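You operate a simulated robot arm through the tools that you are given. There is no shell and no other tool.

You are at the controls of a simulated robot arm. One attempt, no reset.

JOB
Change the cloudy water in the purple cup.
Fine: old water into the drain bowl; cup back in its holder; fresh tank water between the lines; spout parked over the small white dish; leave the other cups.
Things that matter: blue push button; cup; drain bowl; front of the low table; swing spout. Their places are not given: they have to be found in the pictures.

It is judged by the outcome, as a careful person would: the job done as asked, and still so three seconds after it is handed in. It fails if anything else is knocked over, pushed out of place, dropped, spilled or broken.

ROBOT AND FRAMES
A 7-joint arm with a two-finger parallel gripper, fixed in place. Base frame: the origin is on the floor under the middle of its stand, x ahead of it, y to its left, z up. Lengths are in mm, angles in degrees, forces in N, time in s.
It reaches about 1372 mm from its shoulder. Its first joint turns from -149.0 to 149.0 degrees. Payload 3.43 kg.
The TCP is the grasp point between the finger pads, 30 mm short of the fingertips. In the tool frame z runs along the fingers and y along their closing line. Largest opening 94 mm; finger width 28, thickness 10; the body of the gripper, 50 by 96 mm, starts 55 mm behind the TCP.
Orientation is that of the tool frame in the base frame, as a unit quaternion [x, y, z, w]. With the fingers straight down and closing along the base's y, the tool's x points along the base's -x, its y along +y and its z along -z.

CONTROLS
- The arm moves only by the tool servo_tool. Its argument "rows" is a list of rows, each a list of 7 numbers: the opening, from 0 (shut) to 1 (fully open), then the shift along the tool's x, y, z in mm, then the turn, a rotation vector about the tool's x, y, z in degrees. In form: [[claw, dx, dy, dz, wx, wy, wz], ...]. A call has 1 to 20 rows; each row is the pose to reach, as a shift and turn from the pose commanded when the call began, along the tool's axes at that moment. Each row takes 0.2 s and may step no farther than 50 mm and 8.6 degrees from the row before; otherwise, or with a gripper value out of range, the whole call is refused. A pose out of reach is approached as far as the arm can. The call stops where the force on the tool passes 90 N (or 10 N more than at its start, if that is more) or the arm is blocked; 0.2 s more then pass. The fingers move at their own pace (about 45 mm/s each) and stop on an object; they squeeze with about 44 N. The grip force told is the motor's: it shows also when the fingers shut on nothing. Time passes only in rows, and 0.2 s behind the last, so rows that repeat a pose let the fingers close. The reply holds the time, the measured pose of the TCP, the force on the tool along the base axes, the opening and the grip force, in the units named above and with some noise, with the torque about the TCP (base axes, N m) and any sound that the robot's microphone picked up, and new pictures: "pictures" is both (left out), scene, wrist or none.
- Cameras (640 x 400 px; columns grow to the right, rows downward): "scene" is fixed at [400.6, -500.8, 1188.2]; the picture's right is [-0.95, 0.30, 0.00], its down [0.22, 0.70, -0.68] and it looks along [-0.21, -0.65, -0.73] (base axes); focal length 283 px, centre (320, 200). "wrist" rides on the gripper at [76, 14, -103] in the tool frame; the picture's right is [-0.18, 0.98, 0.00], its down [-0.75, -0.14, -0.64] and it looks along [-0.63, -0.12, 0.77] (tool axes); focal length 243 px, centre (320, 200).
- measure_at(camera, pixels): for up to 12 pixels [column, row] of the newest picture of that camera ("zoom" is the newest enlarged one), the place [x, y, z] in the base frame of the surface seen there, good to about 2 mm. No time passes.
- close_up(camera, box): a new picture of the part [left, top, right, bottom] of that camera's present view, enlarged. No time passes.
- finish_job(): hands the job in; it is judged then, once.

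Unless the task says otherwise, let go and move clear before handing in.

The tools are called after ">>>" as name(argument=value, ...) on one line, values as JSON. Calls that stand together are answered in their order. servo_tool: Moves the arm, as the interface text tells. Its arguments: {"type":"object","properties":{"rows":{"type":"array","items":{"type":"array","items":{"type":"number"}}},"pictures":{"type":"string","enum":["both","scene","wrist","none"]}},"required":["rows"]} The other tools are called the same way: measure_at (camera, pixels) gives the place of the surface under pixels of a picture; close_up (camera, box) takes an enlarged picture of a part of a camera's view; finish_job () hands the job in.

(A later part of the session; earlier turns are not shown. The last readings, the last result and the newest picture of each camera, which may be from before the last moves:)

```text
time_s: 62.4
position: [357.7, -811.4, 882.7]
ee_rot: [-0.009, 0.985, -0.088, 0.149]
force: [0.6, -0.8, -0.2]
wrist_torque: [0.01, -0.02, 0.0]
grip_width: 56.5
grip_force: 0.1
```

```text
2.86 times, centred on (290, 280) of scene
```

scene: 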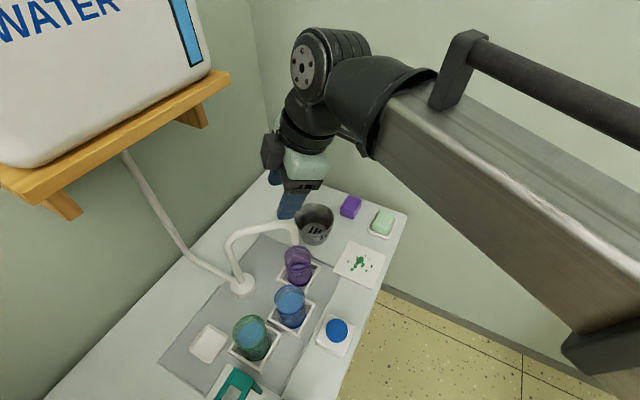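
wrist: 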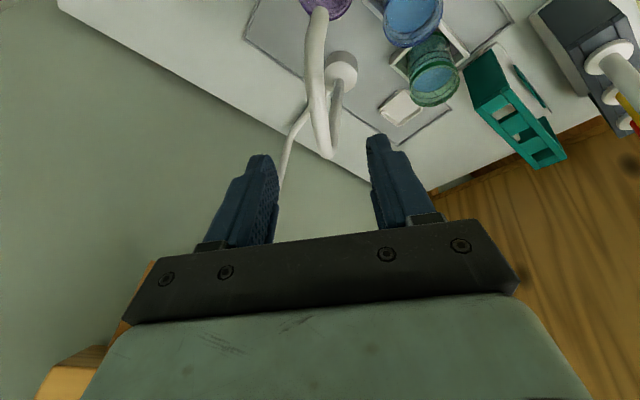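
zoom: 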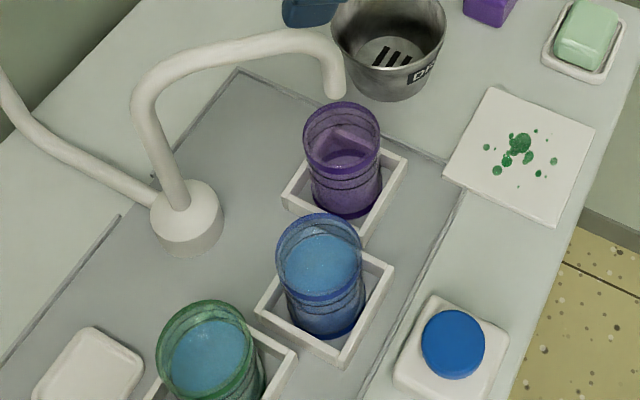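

Spout hangs over the purple cup as wanted. Now I'll measure the button (zoom (453,343)) for the press.

>>> measure_at(camera="zoom", pixels=[[453, 343], [425, 345], [483, 340], [453, 313], [453, 372], [400, 360], [440, 390], [500, 350], [440, 303], [337, 88], [333, 70], [345, 160]])

>>> close_up(camera="scene", box=[270, 225, 325, 290])

```text
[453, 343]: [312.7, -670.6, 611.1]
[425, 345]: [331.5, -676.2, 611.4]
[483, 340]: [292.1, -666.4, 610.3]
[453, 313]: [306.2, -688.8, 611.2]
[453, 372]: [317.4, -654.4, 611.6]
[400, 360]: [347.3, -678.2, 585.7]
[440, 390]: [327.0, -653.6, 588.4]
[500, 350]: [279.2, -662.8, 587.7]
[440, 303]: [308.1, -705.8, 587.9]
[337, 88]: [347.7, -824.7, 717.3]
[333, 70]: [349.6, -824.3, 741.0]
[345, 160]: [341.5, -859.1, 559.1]
```

```text
6.15 times, centred on (298, 258) of scene
```

zoom: 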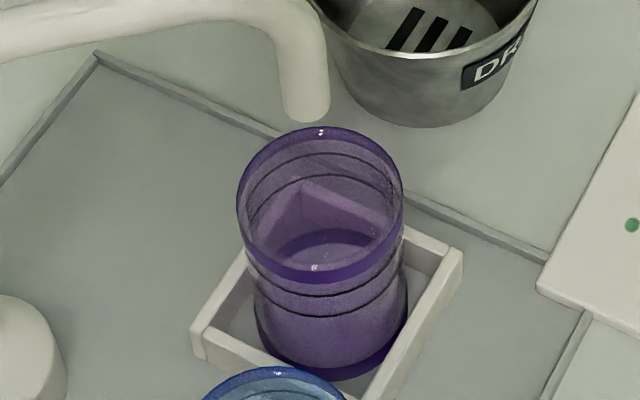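

Spout axis ≈(348,-833), right on the cup's axis. Button centre is (312,-671), top z≈611. Moving over it with fingers vertical and closed.

>>> servo_tool(rows=[[0.4, 15.7, 28.6, 24.7, -1.7, 2.9, 0], [0.2, 31.5, 57.3, 49.4, -3.4, 5.7, 0], [0, 47.2, 85.9, 74.2, -5.2, 8.6, 0], [0, 62.9, 114.5, 98.9, -6.9, 11.4, 0], [0, 78.7, 143.2, 123.6, -8.6, 14.3, 0], [0, 94.4, 171.8, 148.3, -10.3, 17.1, 0], [0, 94.4, 171.8, 148.3, -10.3, 17.1, 0]])

```text
time_s: 64.0
position: [314.0, -674.2, 685.9]
ee_rot: [-0.009, 1.0, 0.001, -0.002]
force: [-0.1, -0.2, 0.8]
wrist_torque: [-0.01, 0.01, -0.01]
grip_width: 0.1
grip_force: 32.7
```

scene: 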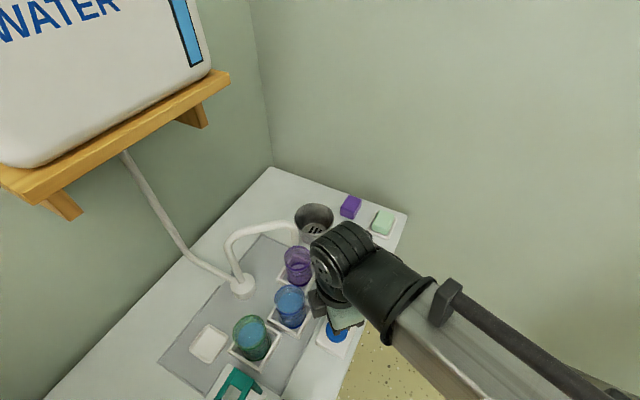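
wrist: 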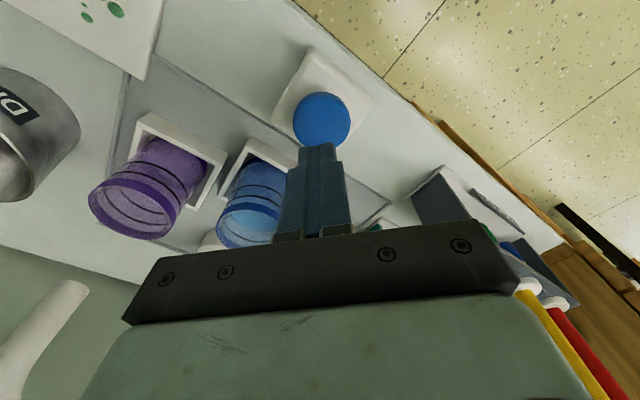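

Both views show the purple cup well (scene (297,262), wrist (140,195)). Lowering the closed fingertips to just above the button.

>>> servo_tool(rows=[[0, 1, 1.5, 12, 0, 0, 0], [0, 2, 2.7, 25, 0, 0, 0], [0, 2, 2.7, 35, 0, 0, 0], [0, 2, 2.7, 40, 0, 0, 0], [0, 2, 2.7, 40, 0, 0, 0]])

>>> close_up(camera="wrist", box=[40, 60, 380, 270])

>>> close_up(camera="scene", box=[265, 225, 365, 350])

```text
time_s: 65.2
position: [311.2, -671.2, 645.9]
ee_rot: [-0.01, 1.0, 0.0, -0.001]
force: [0.6, -0.4, -0.5]
wrist_torque: [0.02, 0.0, 0.0]
grip_width: 0.0
grip_force: 32.6
```

scene: 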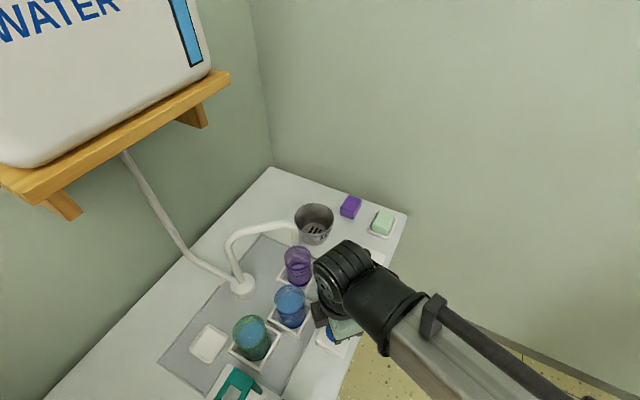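
wrist: 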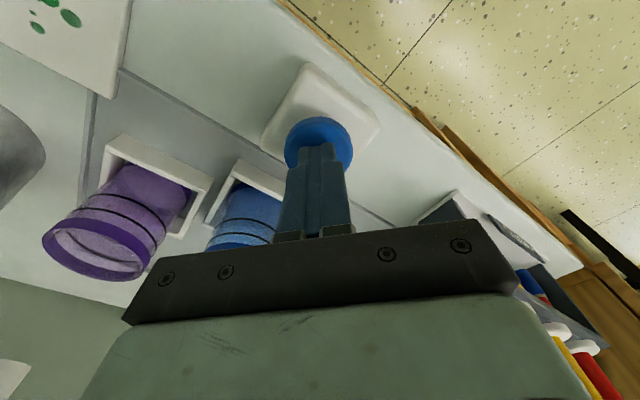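

```text
1.88 times, centred on (210, 165) of wrist
```

zoom: 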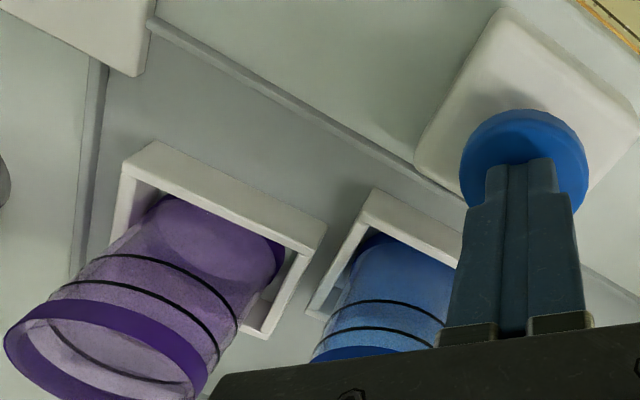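

```text
3.20 times, centred on (315, 288) of scene
```

zoom: 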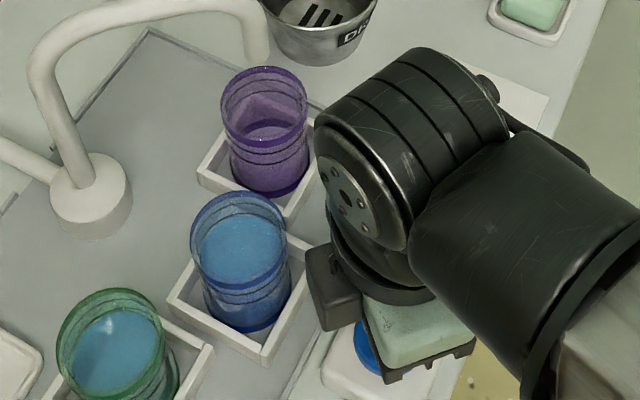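

Everything is lined up. First a short test press (about 5 mm below the button's top, then release) to learn how the button behaves.

>>> servo_tool(rows=[[0, 0, 0, 5, 0, 0, 0], [0, 0, 0, 10, 0, 0, 0], [0, 0, 0, 0, 0, 0, 0]])

>>> close_up(camera="scene", box=[265, 225, 365, 350])

```text
time_s: 66.0
position: [312.1, -670.5, 645.0]
ee_rot: [-0.009, 1.0, 0.0, 0.0]
force: [0.0, -0.4, 1.2]
wrist_torque: [0.0, -0.04, 0.02]
grip_width: 0.0
grip_force: 32.8
heard: click
```

scene: 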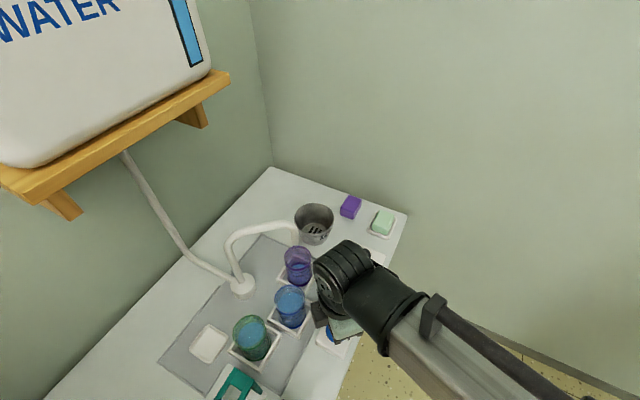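
wrist: 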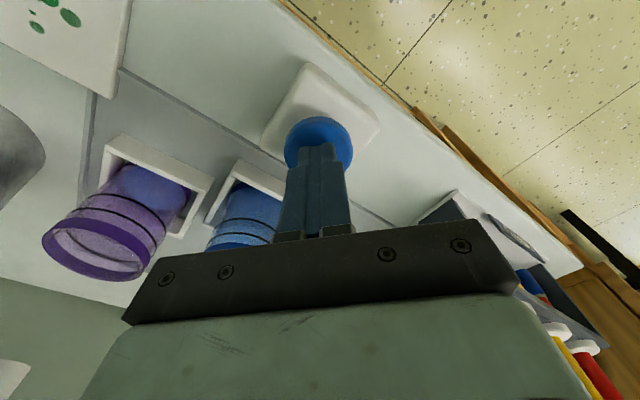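

```text
3.20 times, centred on (315, 288) of scene
```

zoom: 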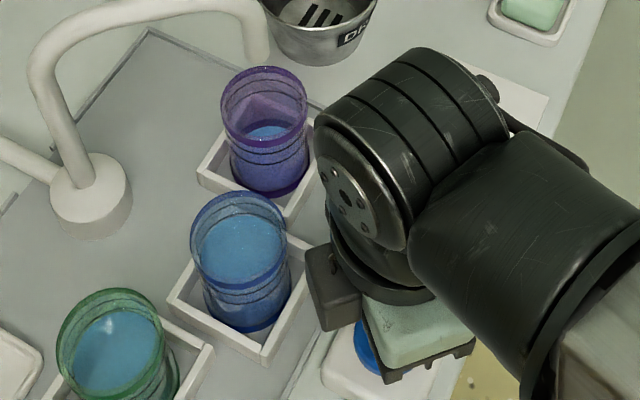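

A click was heard and fresh water is now in the purple cup, with no stream visible after release. I'll measure the level.

>>> close_up(camera="scene", box=[275, 220, 325, 290])

>>> measure_at(camera="zoom", pixels=[[310, 205], [290, 210], [330, 210], [310, 195], [310, 215], [300, 90], [310, 120]])

>>> close_up(camera="wrist", box=[30, 120, 220, 290])

```text
5.71 times, centred on (300, 255) of scene
```

zoom: 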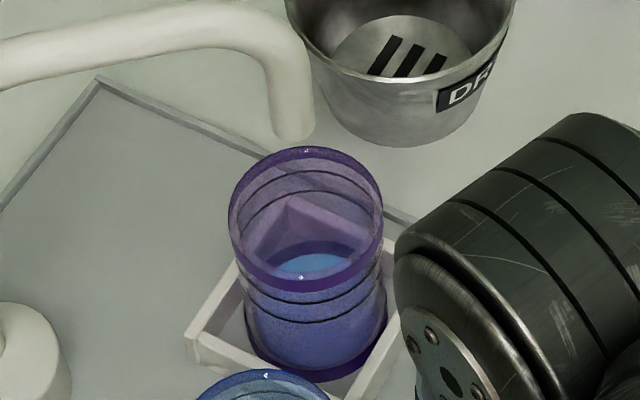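

```text
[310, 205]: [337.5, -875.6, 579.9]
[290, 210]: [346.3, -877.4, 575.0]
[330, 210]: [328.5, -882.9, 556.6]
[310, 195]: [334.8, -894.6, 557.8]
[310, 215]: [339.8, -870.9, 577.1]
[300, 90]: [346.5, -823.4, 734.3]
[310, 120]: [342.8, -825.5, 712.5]
```

```text
2.35 times, centred on (125, 205) of wrist
```

zoom: 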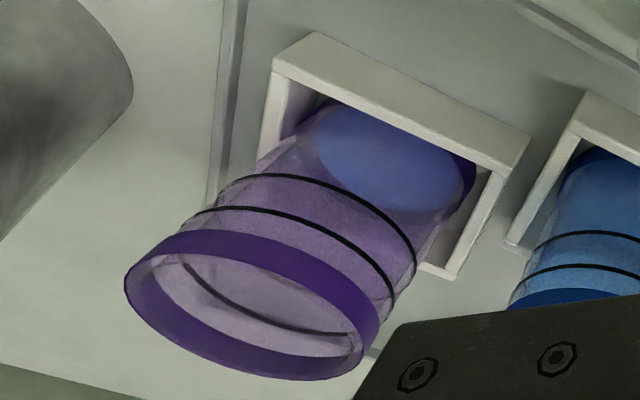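

I'll measure the new water surface (scene (298,265)) and then let a little time pass without touching the button to see whether it still runs.

>>> measure_at(camera="scene", pixels=[[298, 265], [297, 266], [300, 265], [302, 266], [295, 266], [299, 267]])

>>> servo_tool(rows=[[0, 0, 0, 0, 0, 0, 0]])

>>> measure_at(camera="scene", pixels=[[298, 265], [297, 266], [300, 265], [302, 266], [295, 266], [299, 267]])

>>> close_up(camera="wrist", box=[30, 120, 220, 290])

```text
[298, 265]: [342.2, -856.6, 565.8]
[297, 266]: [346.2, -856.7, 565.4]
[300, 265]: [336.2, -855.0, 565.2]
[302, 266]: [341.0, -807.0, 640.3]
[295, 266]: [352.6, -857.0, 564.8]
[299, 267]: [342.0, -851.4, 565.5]
```

```text
time_s: 66.4
position: [312.2, -670.4, 646.0]
ee_rot: [-0.009, 1.0, -0.001, -0.001]
force: [-0.5, 0.0, 1.0]
wrist_torque: [0.04, 0.01, -0.01]
grip_width: 0.0
grip_force: 33.4
```

scene: 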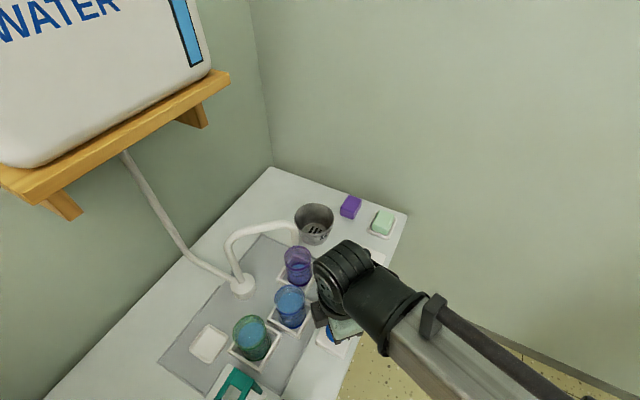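
wrist: 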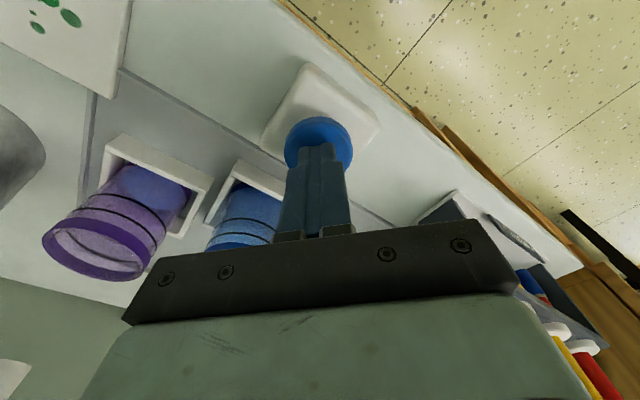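

```text
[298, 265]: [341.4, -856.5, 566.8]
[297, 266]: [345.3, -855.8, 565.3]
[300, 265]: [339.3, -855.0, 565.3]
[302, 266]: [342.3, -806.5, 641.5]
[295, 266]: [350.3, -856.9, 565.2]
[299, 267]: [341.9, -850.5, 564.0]
```

```text
2.35 times, centred on (125, 205) of wrist
```

zoom: 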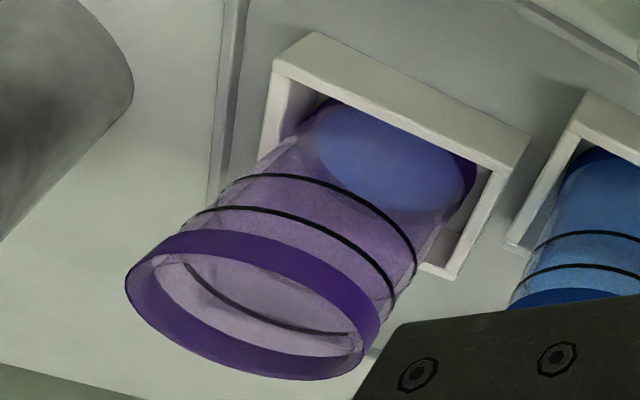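

The level stays at z≈565 after release: water only flows while the button is held. I'll hold the press for about 1 s to find the fill rate.

>>> servo_tool(rows=[[0, 0, 0, 5, 0, 0, 0], [0, 0, 0, 10, 0, 0, 0], [0, 0, 0, 10, 0, 0, 0], [0, 0, 0, 10, 0, 0, 0], [0, 0, 0, 10, 0, 0, 0], [0, 0, 0, 10, 0, 0, 0], [0, 0, 0, 0, 0, 0, 0]])

>>> measure_at(camera="scene", pixels=[[298, 265], [297, 264], [300, 264], [298, 262], [295, 264], [299, 266]])

>>> close_up(camera="scene", box=[275, 220, 325, 290])

>>> close_up(camera="wrist", box=[30, 120, 220, 290])

```text
time_s: 68.0
position: [312.8, -671.2, 644.9]
ee_rot: [-0.01, 1.0, -0.001, -0.001]
force: [-0.1, -0.1, 0.0]
wrist_torque: [-0.02, -0.01, 0.02]
grip_width: 0.0
grip_force: 33.1
heard: click
```

scene: 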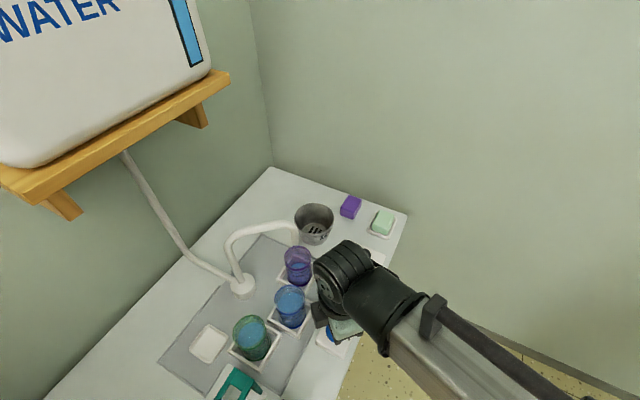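
wrist: 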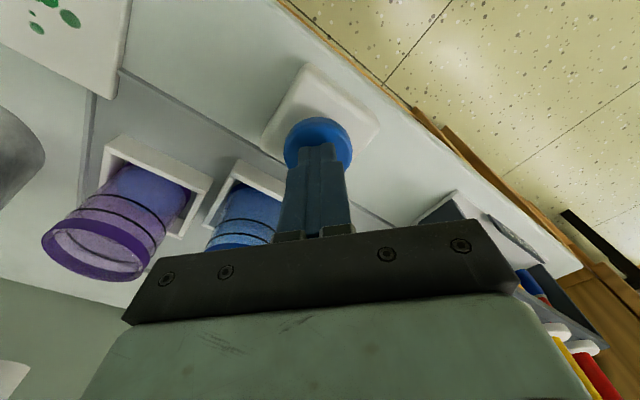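

```text
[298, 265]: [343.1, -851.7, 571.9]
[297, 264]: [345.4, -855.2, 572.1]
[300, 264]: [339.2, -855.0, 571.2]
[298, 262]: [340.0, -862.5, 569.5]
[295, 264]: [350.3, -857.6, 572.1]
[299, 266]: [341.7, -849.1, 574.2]
```

```text
5.71 times, centred on (300, 255) of scene
```

zoom: 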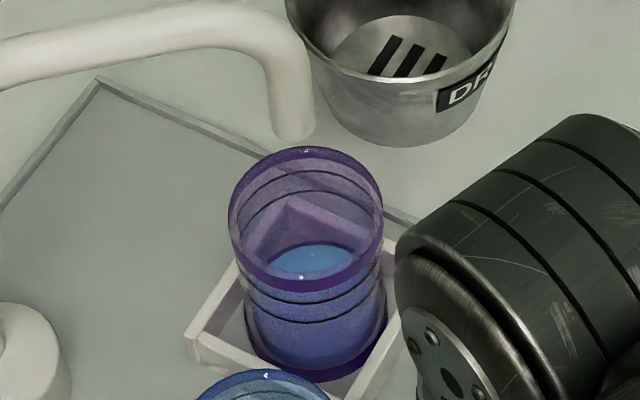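

```text
2.35 times, centred on (125, 205) of wrist
```

zoom: 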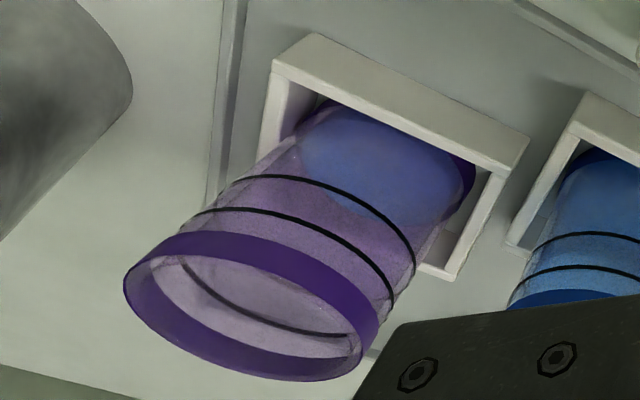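

Level is now ≈572 (about 6.5 mm per second). I'll hold for about 3.6 s, which should bring it to about 595, still below the lines.

>>> servo_tool(rows=[[0, 0, 0, 5, 0, 0, 0], [0, 0, 0, 10, 0, 0, 0], [0, 0, 0, 10, 0, 0, 0], [0, 0, 0, 10, 0, 0, 0], [0, 0, 0, 10, 0, 0, 0], [0, 0, 0, 10, 0, 0, 0], [0, 0, 0, 10, 0, 0, 0], [0, 0, 0, 10, 0, 0, 0], [0, 0, 0, 10, 0, 0, 0], [0, 0, 0, 10, 0, 0, 0], [0, 0, 0, 10, 0, 0, 0], [0, 0, 0, 10, 0, 0, 0], [0, 0, 0, 10, 0, 0, 0], [0, 0, 0, 10, 0, 0, 0], [0, 0, 0, 10, 0, 0, 0], [0, 0, 0, 10, 0, 0, 0], [0, 0, 0, 10, 0, 0, 0], [0, 0, 0, 10, 0, 0, 0], [0, 0, 0, 10, 0, 0, 0], [0, 0, 0, 0, 0, 0, 0]])

>>> measure_at(camera="scene", pixels=[[298, 262], [297, 260], [300, 260], [298, 258], [295, 262], [299, 264]])

>>> close_up(camera="scene", box=[275, 220, 325, 290])

>>> close_up(camera="wrist", box=[30, 120, 220, 290])

```text
time_s: 72.2
position: [312.5, -670.4, 645.0]
ee_rot: [-0.01, 1.0, 0.0, -0.001]
force: [0.5, 0.5, -0.2]
wrist_torque: [-0.01, 0.0, -0.02]
grip_width: 0.0
grip_force: 33.2
heard: click
```

scene: 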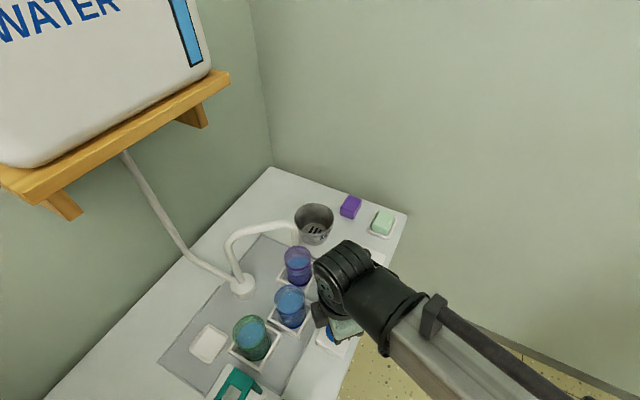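
wrist: 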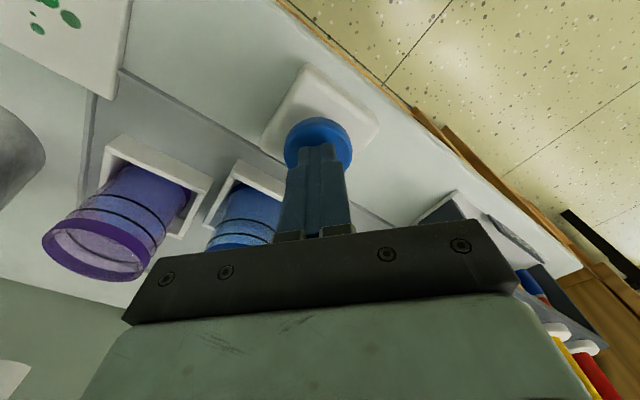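

```text
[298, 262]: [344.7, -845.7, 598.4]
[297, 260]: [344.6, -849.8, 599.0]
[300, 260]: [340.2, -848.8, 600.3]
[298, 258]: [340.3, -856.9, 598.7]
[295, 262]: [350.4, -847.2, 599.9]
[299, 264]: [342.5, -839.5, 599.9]
```

```text
5.71 times, centred on (300, 255) of scene
```

zoom: 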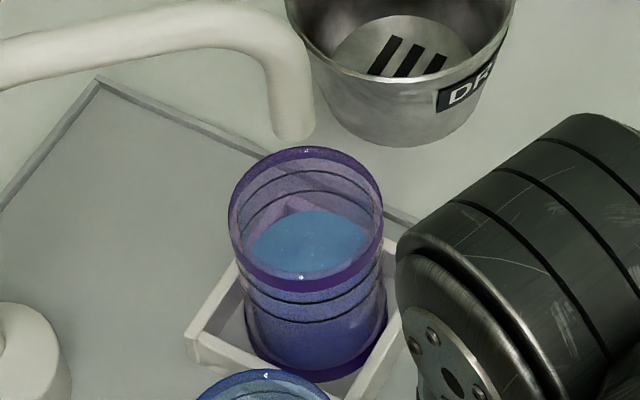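

```text
2.35 times, centred on (125, 205) of wrist
```

zoom: 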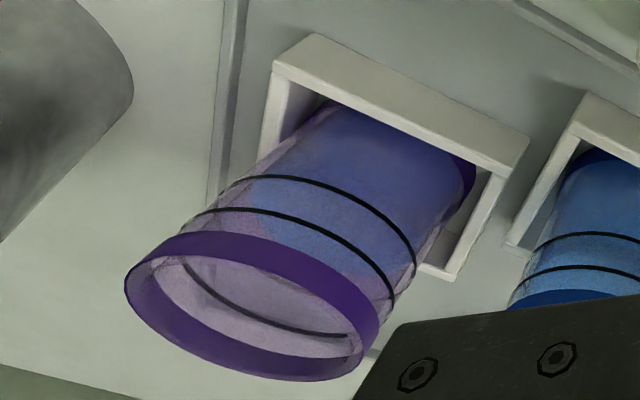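

Level is ≈599 (about 7.5 mm/s). Aiming for about 616–617 with a ~2.3 s press, then I'll top up to the middle (≈620) after checking.

>>> servo_tool(rows=[[0, 0, 0, 5, 0, 0, 0], [0, 0, 0, 10, 0, 0, 0], [0, 0, 0, 10, 0, 0, 0], [0, 0, 0, 10, 0, 0, 0], [0, 0, 0, 10, 0, 0, 0], [0, 0, 0, 10, 0, 0, 0], [0, 0, 0, 10, 0, 0, 0], [0, 0, 0, 10, 0, 0, 0], [0, 0, 0, 10, 0, 0, 0], [0, 0, 0, 10, 0, 0, 0], [0, 0, 0, 10, 0, 0, 0], [0, 0, 0, 10, 0, 0, 0], [0, 0, 0, 0, 0, 0, 0]])

>>> measure_at(camera="scene", pixels=[[298, 262], [297, 258], [300, 258], [298, 256], [295, 260], [299, 264], [303, 260], [292, 258]])

>>> close_up(camera="scene", box=[275, 220, 325, 290])

>>> close_up(camera="wrist", box=[30, 120, 220, 290])

```text
time_s: 75.0
position: [313.0, -670.7, 644.8]
ee_rot: [-0.01, 1.0, 0.001, -0.001]
force: [0.9, 0.4, 0.1]
wrist_torque: [0.02, -0.01, -0.02]
grip_width: 0.2
grip_force: 32.7
heard: click
```

scene: 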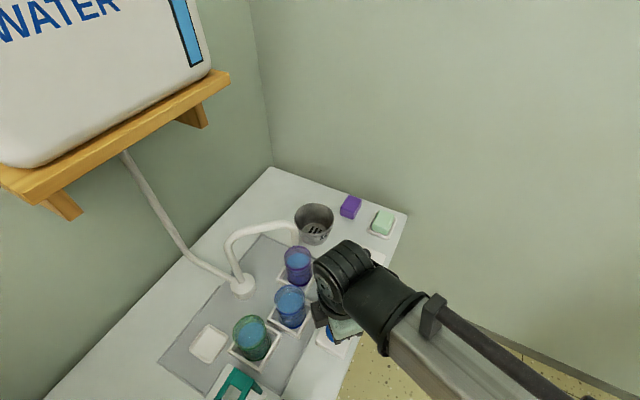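
wrist: 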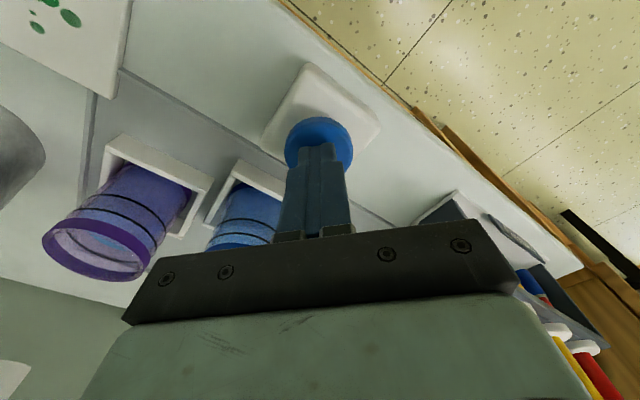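

```text
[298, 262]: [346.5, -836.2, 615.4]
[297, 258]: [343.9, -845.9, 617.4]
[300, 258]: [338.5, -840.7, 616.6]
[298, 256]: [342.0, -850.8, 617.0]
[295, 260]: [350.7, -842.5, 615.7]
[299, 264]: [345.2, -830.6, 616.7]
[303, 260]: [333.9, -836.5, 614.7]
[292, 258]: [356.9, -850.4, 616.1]
```

```text
5.71 times, centred on (300, 255) of scene
```

zoom: 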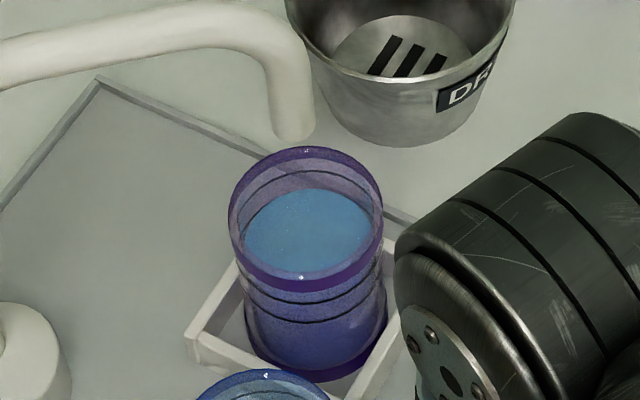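

```text
2.35 times, centred on (125, 205) of wrist
```

zoom: 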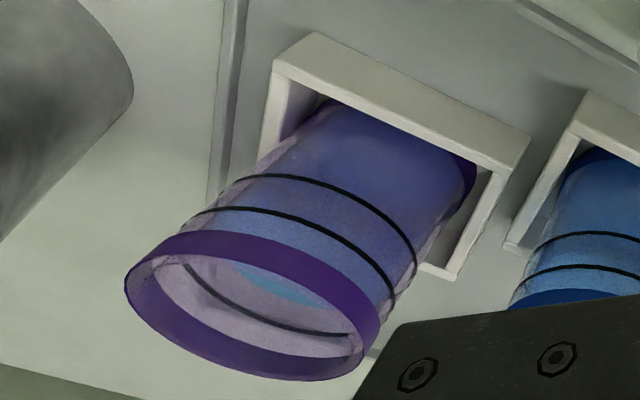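

Level ≈616, already between the lines (613 and 627). A short top-up of about 3 mm will put it in the middle.

>>> servo_tool(rows=[[0, 0, 0, 5, 0, 0, 0], [0, 0, 0, 10, 0, 0, 0], [0, 0, 0, 10, 0, 0, 0], [0, 0, 0, 10, 0, 0, 0], [0, 0, 0, 0, 0, 0, 0]])

>>> measure_at(camera="scene", pixels=[[298, 262], [297, 258], [300, 258], [298, 256], [295, 260], [299, 264], [303, 260], [292, 258]])

>>> close_up(camera="scene", box=[275, 220, 325, 290])

>>> close_up(camera="wrist", box=[30, 120, 220, 290])

```text
time_s: 76.2
position: [312.3, -671.1, 645.1]
ee_rot: [-0.01, 1.0, -0.001, -0.001]
force: [0.1, 0.2, 0.1]
wrist_torque: [0.03, 0.02, 0.0]
grip_width: 0.0
grip_force: 33.4
heard: click
```

scene: 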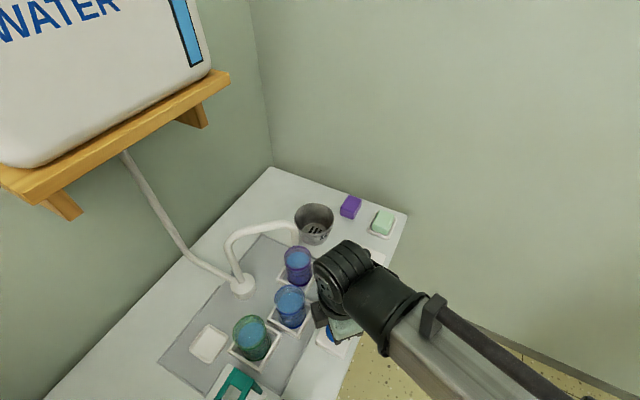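
wrist: 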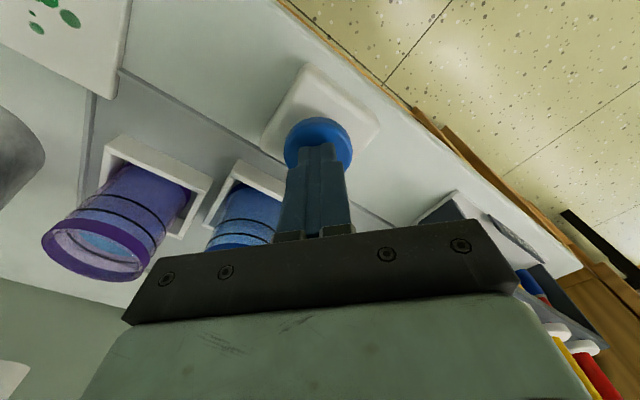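

```text
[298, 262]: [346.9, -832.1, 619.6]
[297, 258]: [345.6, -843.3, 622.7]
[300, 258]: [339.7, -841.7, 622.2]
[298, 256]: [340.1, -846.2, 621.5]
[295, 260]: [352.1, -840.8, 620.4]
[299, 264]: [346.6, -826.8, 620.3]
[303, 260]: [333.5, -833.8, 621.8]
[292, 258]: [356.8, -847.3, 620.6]
```

```text
5.71 times, centred on (300, 255) of scene
```

zoom: 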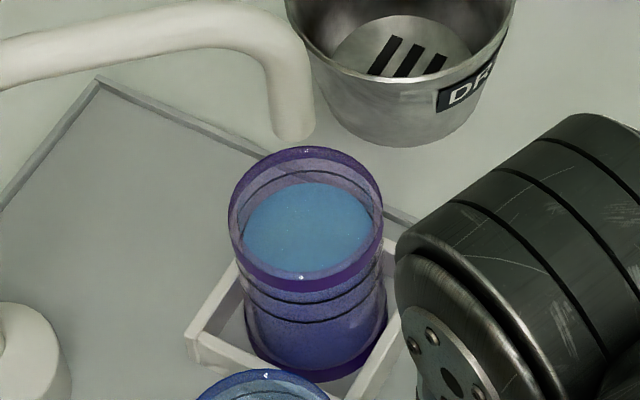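

```text
2.35 times, centred on (125, 205) of wrist
```

zoom: 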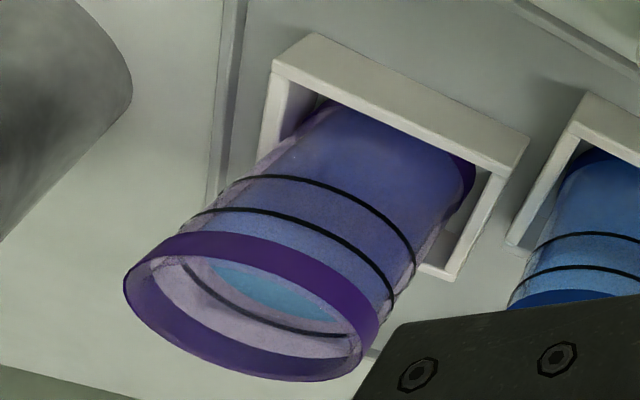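

Level is now ≈621, midway between the lines (upper line still visible above the water at the back). Leaving the button and returning above the spout with the leaning pose used before.

>>> servo_tool(rows=[[0, 0, 0, -20, 0, 0, 0], [0, 0, 0, -55, 0, 0, 0], [0.3, -6, -20, -95, 1.5, -2.4, 0], [0.6, -13, -45, -130, 3.1, -5.2, 0], [0.6, -20, -70, -160, 4.8, -8, 0], [0.6, -27, -92, -188, 6.4, -10.6, 0], [0.6, -34, -115, -214, 8.2, -13.6, 0], [0.6, -42.6, -141.2, -237.6, 10.3, -17.1, 0], [0.6, -42.6, -141.2, -237.6, 10.3, -17.1, 0]])

>>> close_up(camera="wrist", box=[180, 0, 480, 240])

```text
time_s: 78.2
position: [357.6, -811.2, 883.9]
ee_rot: [-0.009, 0.985, -0.088, 0.15]
force: [0.2, 0.5, 0.2]
wrist_torque: [0.0, -0.01, 0.0]
grip_width: 56.4
grip_force: 0.0
```

scene: 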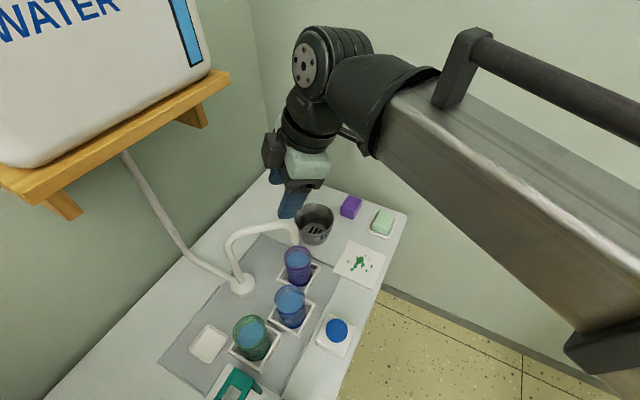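
wrist: 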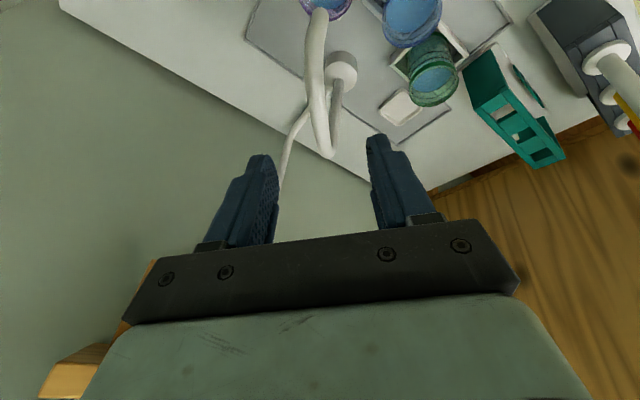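

```text
1.67 times, centred on (330, 120) of wrist
```

zoom: 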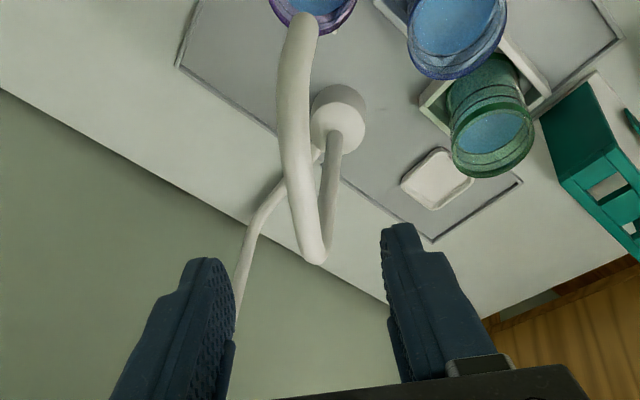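

The pose repeats exactly and the spout is undisturbed. Sliding down again to straddle the tube.

>>> servo_tool(rows=[[0.6, 0, 0, 25, 0, 0, 0], [0.6, 0, 0, 50, 0, 0, 0], [0.6, 0, 0, 74, 0, 0, 0], [0.6, 0, 0, 94, 0, 0, 0], [0.6, 0, 0, 110, 0, 0, 0], [0.6, 0, 0, 120, 0, 0, 0], [0.45, 0, 0, 120, 0, 0, 0], [0.32, 0, 0, 120, 0, 0, 0], [0.32, 0, 0, 120, 0, 0, 0], [0.32, 0, 0, 120, 0, 0, 0]])

```text
time_s: 80.4
position: [392.6, -831.2, 769.7]
ee_rot: [-0.01, 0.985, -0.087, 0.149]
force: [0.6, 0.3, 0.4]
wrist_torque: [0.0, -0.02, 0.0]
grip_width: 30.0
grip_force: 0.0
```

scene: 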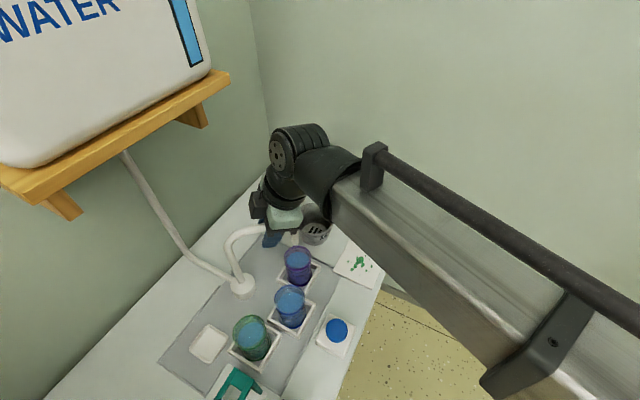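
wrist: 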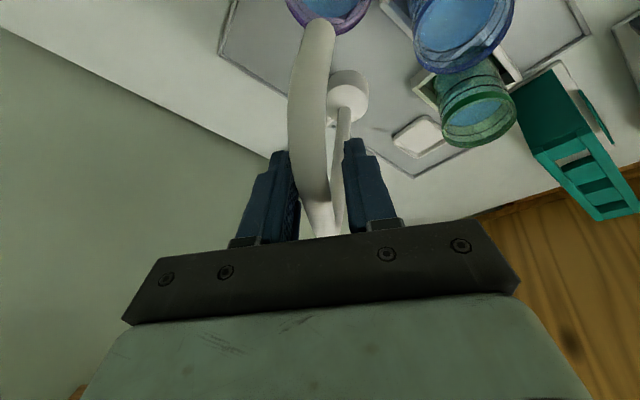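

The tube sits in the cage again. Swinging the spout back clockwise, first 64°.

>>> servo_tool(rows=[[0.32, -3.6, 10.9, -0.9, 0, 0, 8], [0.32, -7, 21.4, -1.8, 0, 0, 16], [0.32, -11.8, 31.5, -2.2, 0, 0, 24], [0.32, -17.9, 40.8, -2, 0, 0, 32], [0.32, -25.1, 49.3, -1.3, 0, 0, 40], [0.32, -33.5, 56.6, -0.1, 0, 0, 48], [0.32, -42.6, 62.9, 1.6, 0, 0, 56], [0.32, -52.5, 67.7, 3.7, 0, 0, 64], [0.32, -52.5, 67.7, 3.7, 0, 0, 64]])

```text
time_s: 82.4
position: [444.3, -762.7, 769.5]
ee_rot: [0.515, 0.84, 0.004, 0.172]
force: [0.3, 0.7, -0.3]
wrist_torque: [-0.01, -0.02, 0.02]
grip_width: 30.4
grip_force: 0.1
```

scene: 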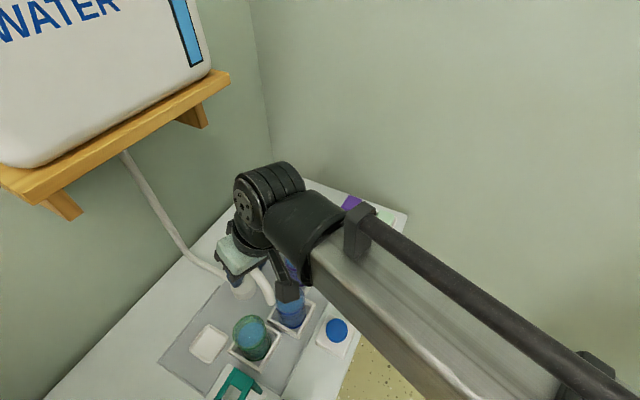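
wrist: 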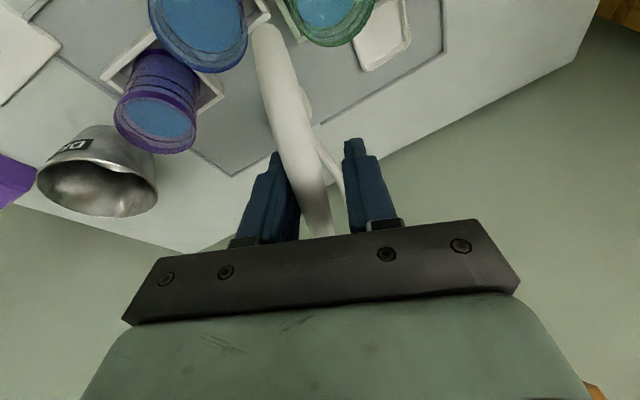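

The spout is following; continuing clockwise another 62° towards the dish.

>>> servo_tool(rows=[[0.32, -1.4, 10.8, 2.5, 0, 0, 8], [0.32, -4.3, 21.2, 5.4, 0, 0, 16], [0.32, -8.6, 31, 8.7, 0, 0, 24], [0.32, -14.2, 40, 12.1, 0, 0, 32], [0.32, -21, 48.1, 15.7, 0, 0, 40], [0.32, -28.9, 55, 19.5, 0, 0, 48], [0.32, -37.7, 60.7, 23.3, 0, 0, 56], [0.32, -44.9, 64, 26.1, 0, 0, 62], [0.32, -44.9, 64, 26.1, 0, 0, 62]])

>>> close_up(camera="wrist", box=[180, 0, 440, 240])

>>> close_up(camera="scene", box=[140, 250, 300, 380])

```text
time_s: 84.4
position: [526.7, -777.2, 770.6]
ee_rot: [0.873, 0.455, 0.093, 0.146]
force: [-0.6, 0.1, -0.6]
wrist_torque: [-0.02, -0.02, 0.0]
grip_width: 30.4
grip_force: 0.0
```

scene: 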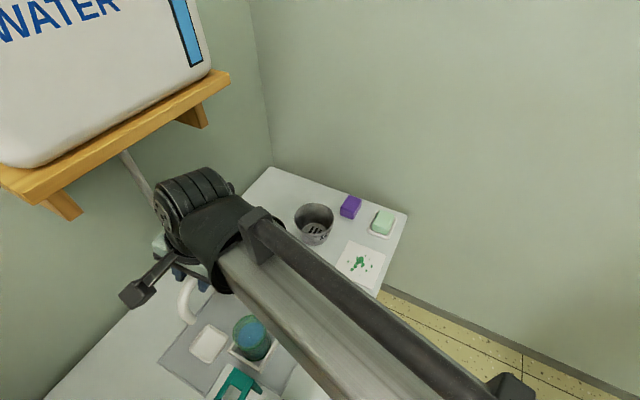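
wrist: 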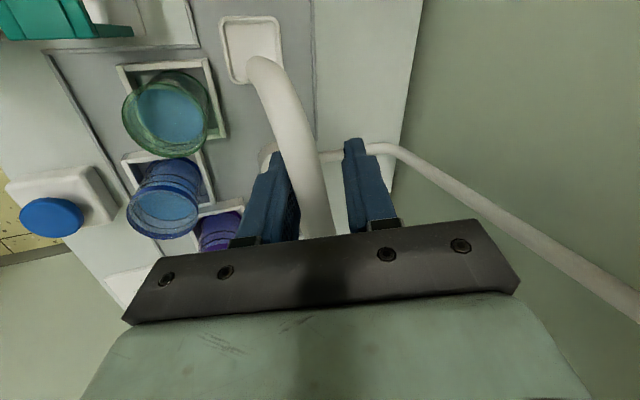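

```text
1.67 times, centred on (310, 120) of wrist
```

zoom: 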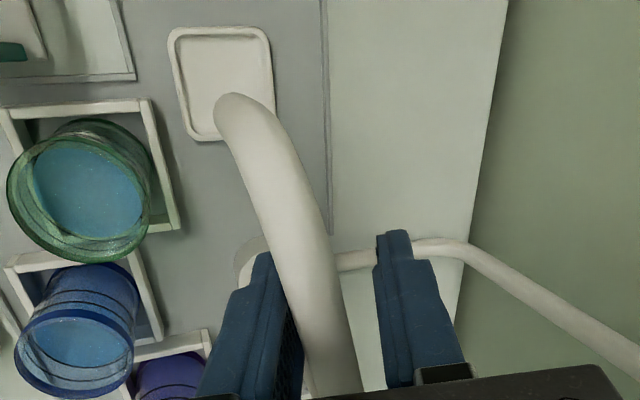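

```text
3.08 times, centred on (220, 315) of scene
```

zoom: 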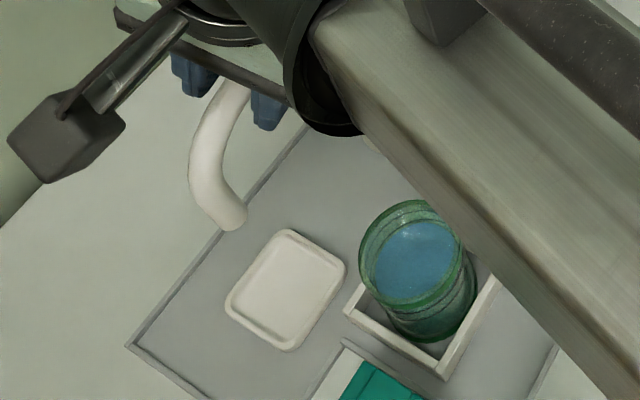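

The spout is close: its tip is about 5° short of where it was parked (scene tip (191,323) vs (186,320) originally). Nudging a further ~4.5° clockwise.

>>> servo_tool(rows=[[0.32, -0.2, 2, 0.7, 0, 0, 1.5], [0.32, -0.4, 4, 1.4, 0, 0, 3], [0.32, -0.6, 5.9, 2.1, 0, 0, 4.5], [0.32, -0.6, 5.9, 2.1, 0, 0, 4.5]])

>>> close_up(camera="scene", box=[140, 250, 300, 380])

>>> measure_at(camera="zoom", pixels=[[225, 215], [210, 190], [228, 222], [290, 290], [200, 160], [218, 200]])

```text
time_s: 85.4
position: [532.0, -780.2, 770.5]
ee_rot: [0.891, 0.42, 0.099, 0.142]
force: [-0.8, -0.9, -0.2]
wrist_torque: [0.0, 0.01, -0.02]
grip_width: 30.1
grip_force: 0.1
```

scene: 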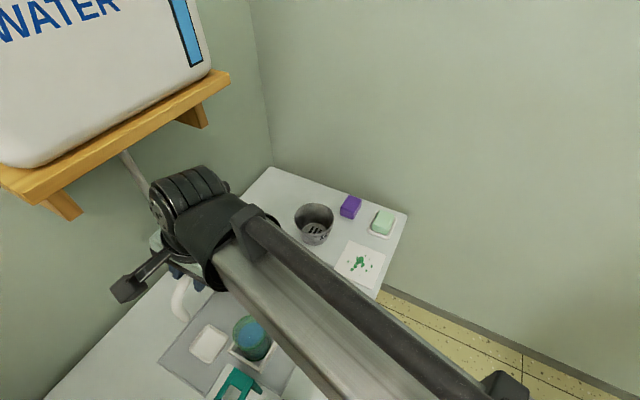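
wrist: 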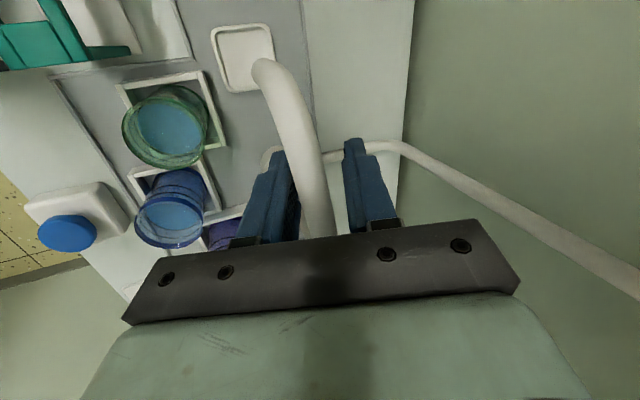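

```text
3.08 times, centred on (220, 315) of scene
```

zoom: 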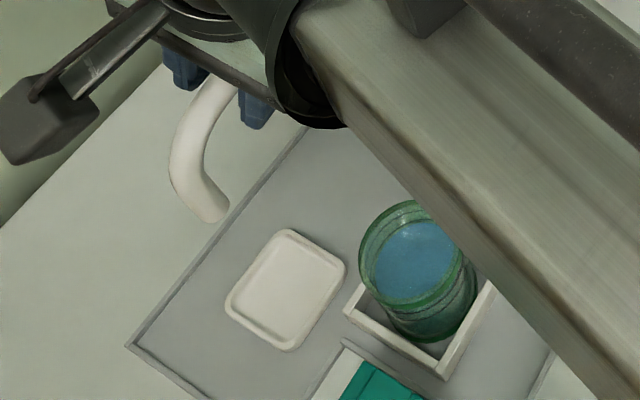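

```text
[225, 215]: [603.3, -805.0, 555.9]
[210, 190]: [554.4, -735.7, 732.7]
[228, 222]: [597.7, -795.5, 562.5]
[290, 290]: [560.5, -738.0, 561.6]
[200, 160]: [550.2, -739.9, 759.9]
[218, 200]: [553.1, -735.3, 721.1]
```

The spout's tip is back at its original parked pixel (scene (185,320)), over the dish. Opening the fingers and withdrawing along them.

>>> servo_tool(rows=[[0.45, 0, 0, 0, 0, 0, 0], [0.62, 0, -1, 0, 0, 0, 0], [0.62, 0, -3, 0, 0, 0, 0], [0.62, 0, -3, -8, 0, 0, 0], [0.62, 0, -3, -25, 0, 0, 0], [0.62, 0, -3, -48, 0, 0, 0], [0.62, 0, -3, -75, 0, 0, 0], [0.62, 0, -3, -105, 0, 0, 0], [0.62, 0, -3, -130, 0, 0, 0]])

```text
time_s: 87.4
position: [490.8, -757.0, 892.8]
ee_rot: [0.891, 0.421, 0.098, 0.143]
force: [0.5, 0.0, -0.5]
wrist_torque: [0.02, 0.02, -0.02]
grip_width: 58.2
grip_force: 0.0
```

scene: 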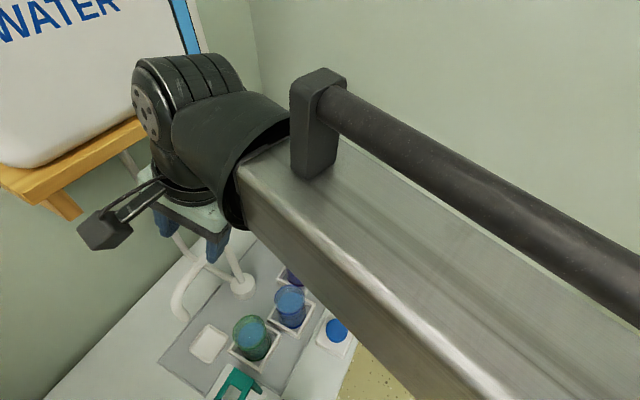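
wrist: 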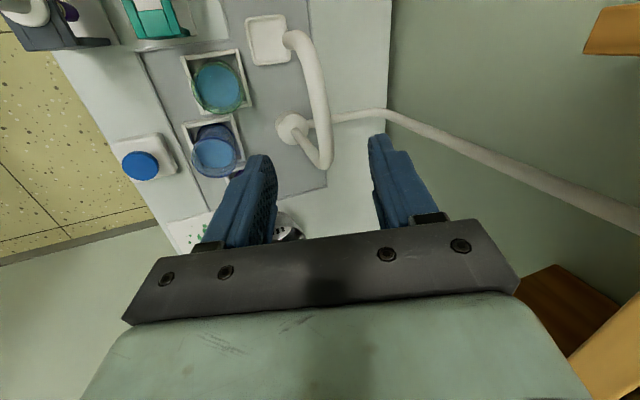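

Withdrawn clear of the spout. Moving the arm away to the right so I can inspect everything.

>>> servo_tool(rows=[[0.62, -18.2, -28.4, -19.2, 0, 0, 0], [0.62, -36.4, -56.7, -38.4, 0, 0, 0], [0.62, -54.6, -85, -57.6, 0, 0, 0], [0.62, -72.9, -113.4, -76.8, 0, 0, 0], [0.62, -91.1, -141.7, -96, 0, 0, 0], [0.62, -109.3, -170, -115.2, 0, 0, 0], [0.62, -127.5, -198.5, -134.4, 0, 0, 0], [0.62, -145.7, -226.8, -153.6, 0, 0, 0], [0.62, -145.7, -226.8, -153.6, 0, 0, 0]])

>>> close_up(camera="scene", box=[140, 160, 420, 400])

>>> close_up(camera="scene", box=[160, 240, 300, 370])

>>> measure_at(camera="scene", pixels=[[298, 262], [297, 258], [300, 258], [295, 260], [299, 264], [180, 313], [188, 321], [208, 344]])

```text
time_s: 89.4
position: [189.6, -707.4, 950.6]
ee_rot: [0.89, 0.421, 0.099, 0.142]
force: [0.7, -0.5, -0.6]
wrist_torque: [-0.04, -0.03, 0.0]
grip_width: 58.3
grip_force: 0.1
```

scene: 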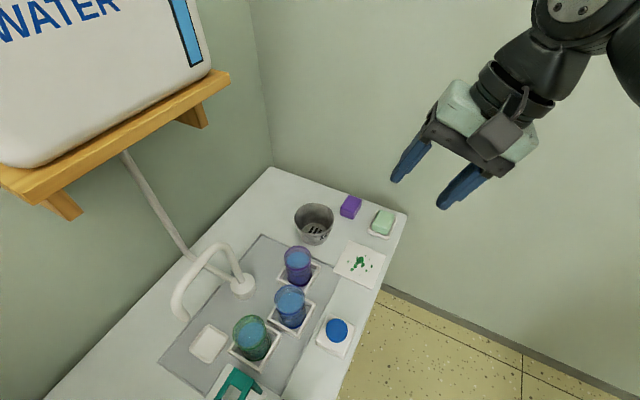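
wrist: 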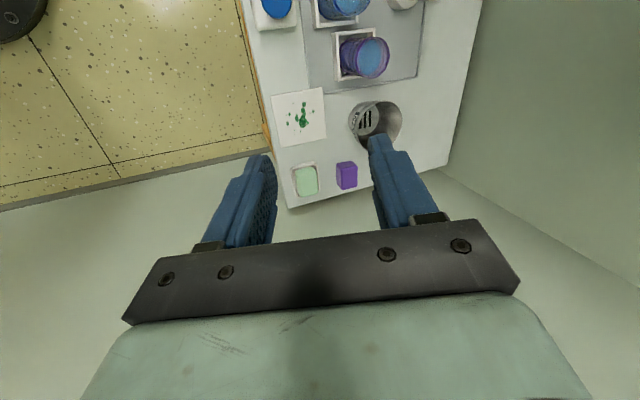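

```text
1.67 times, centred on (280, 280) of scene
```

zoom: 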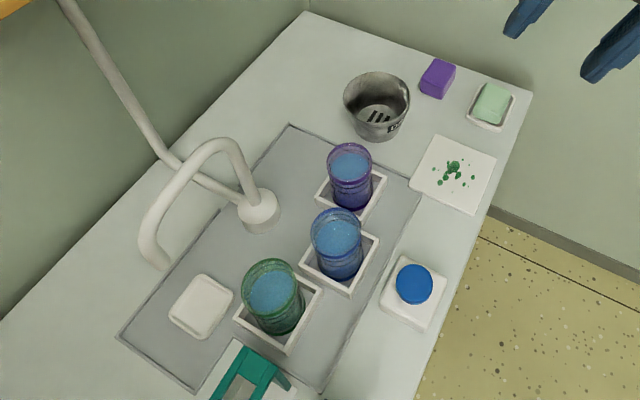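

```text
3.08 times, centred on (230, 305) of scene
```

zoom: 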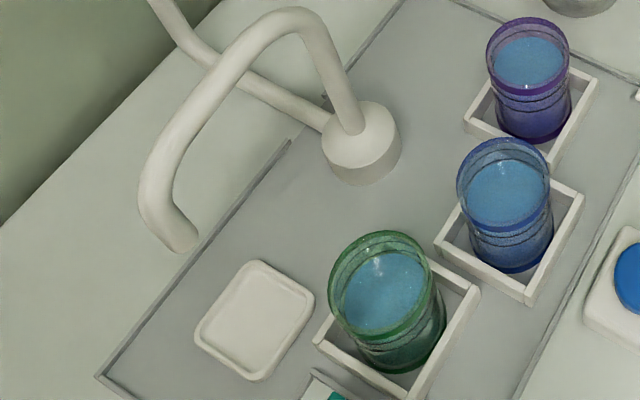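

```text
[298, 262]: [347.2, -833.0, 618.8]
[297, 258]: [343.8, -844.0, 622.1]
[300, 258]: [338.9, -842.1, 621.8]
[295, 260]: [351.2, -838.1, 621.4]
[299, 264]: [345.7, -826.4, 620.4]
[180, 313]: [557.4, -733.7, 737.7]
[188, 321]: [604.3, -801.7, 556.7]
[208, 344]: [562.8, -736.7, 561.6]
```

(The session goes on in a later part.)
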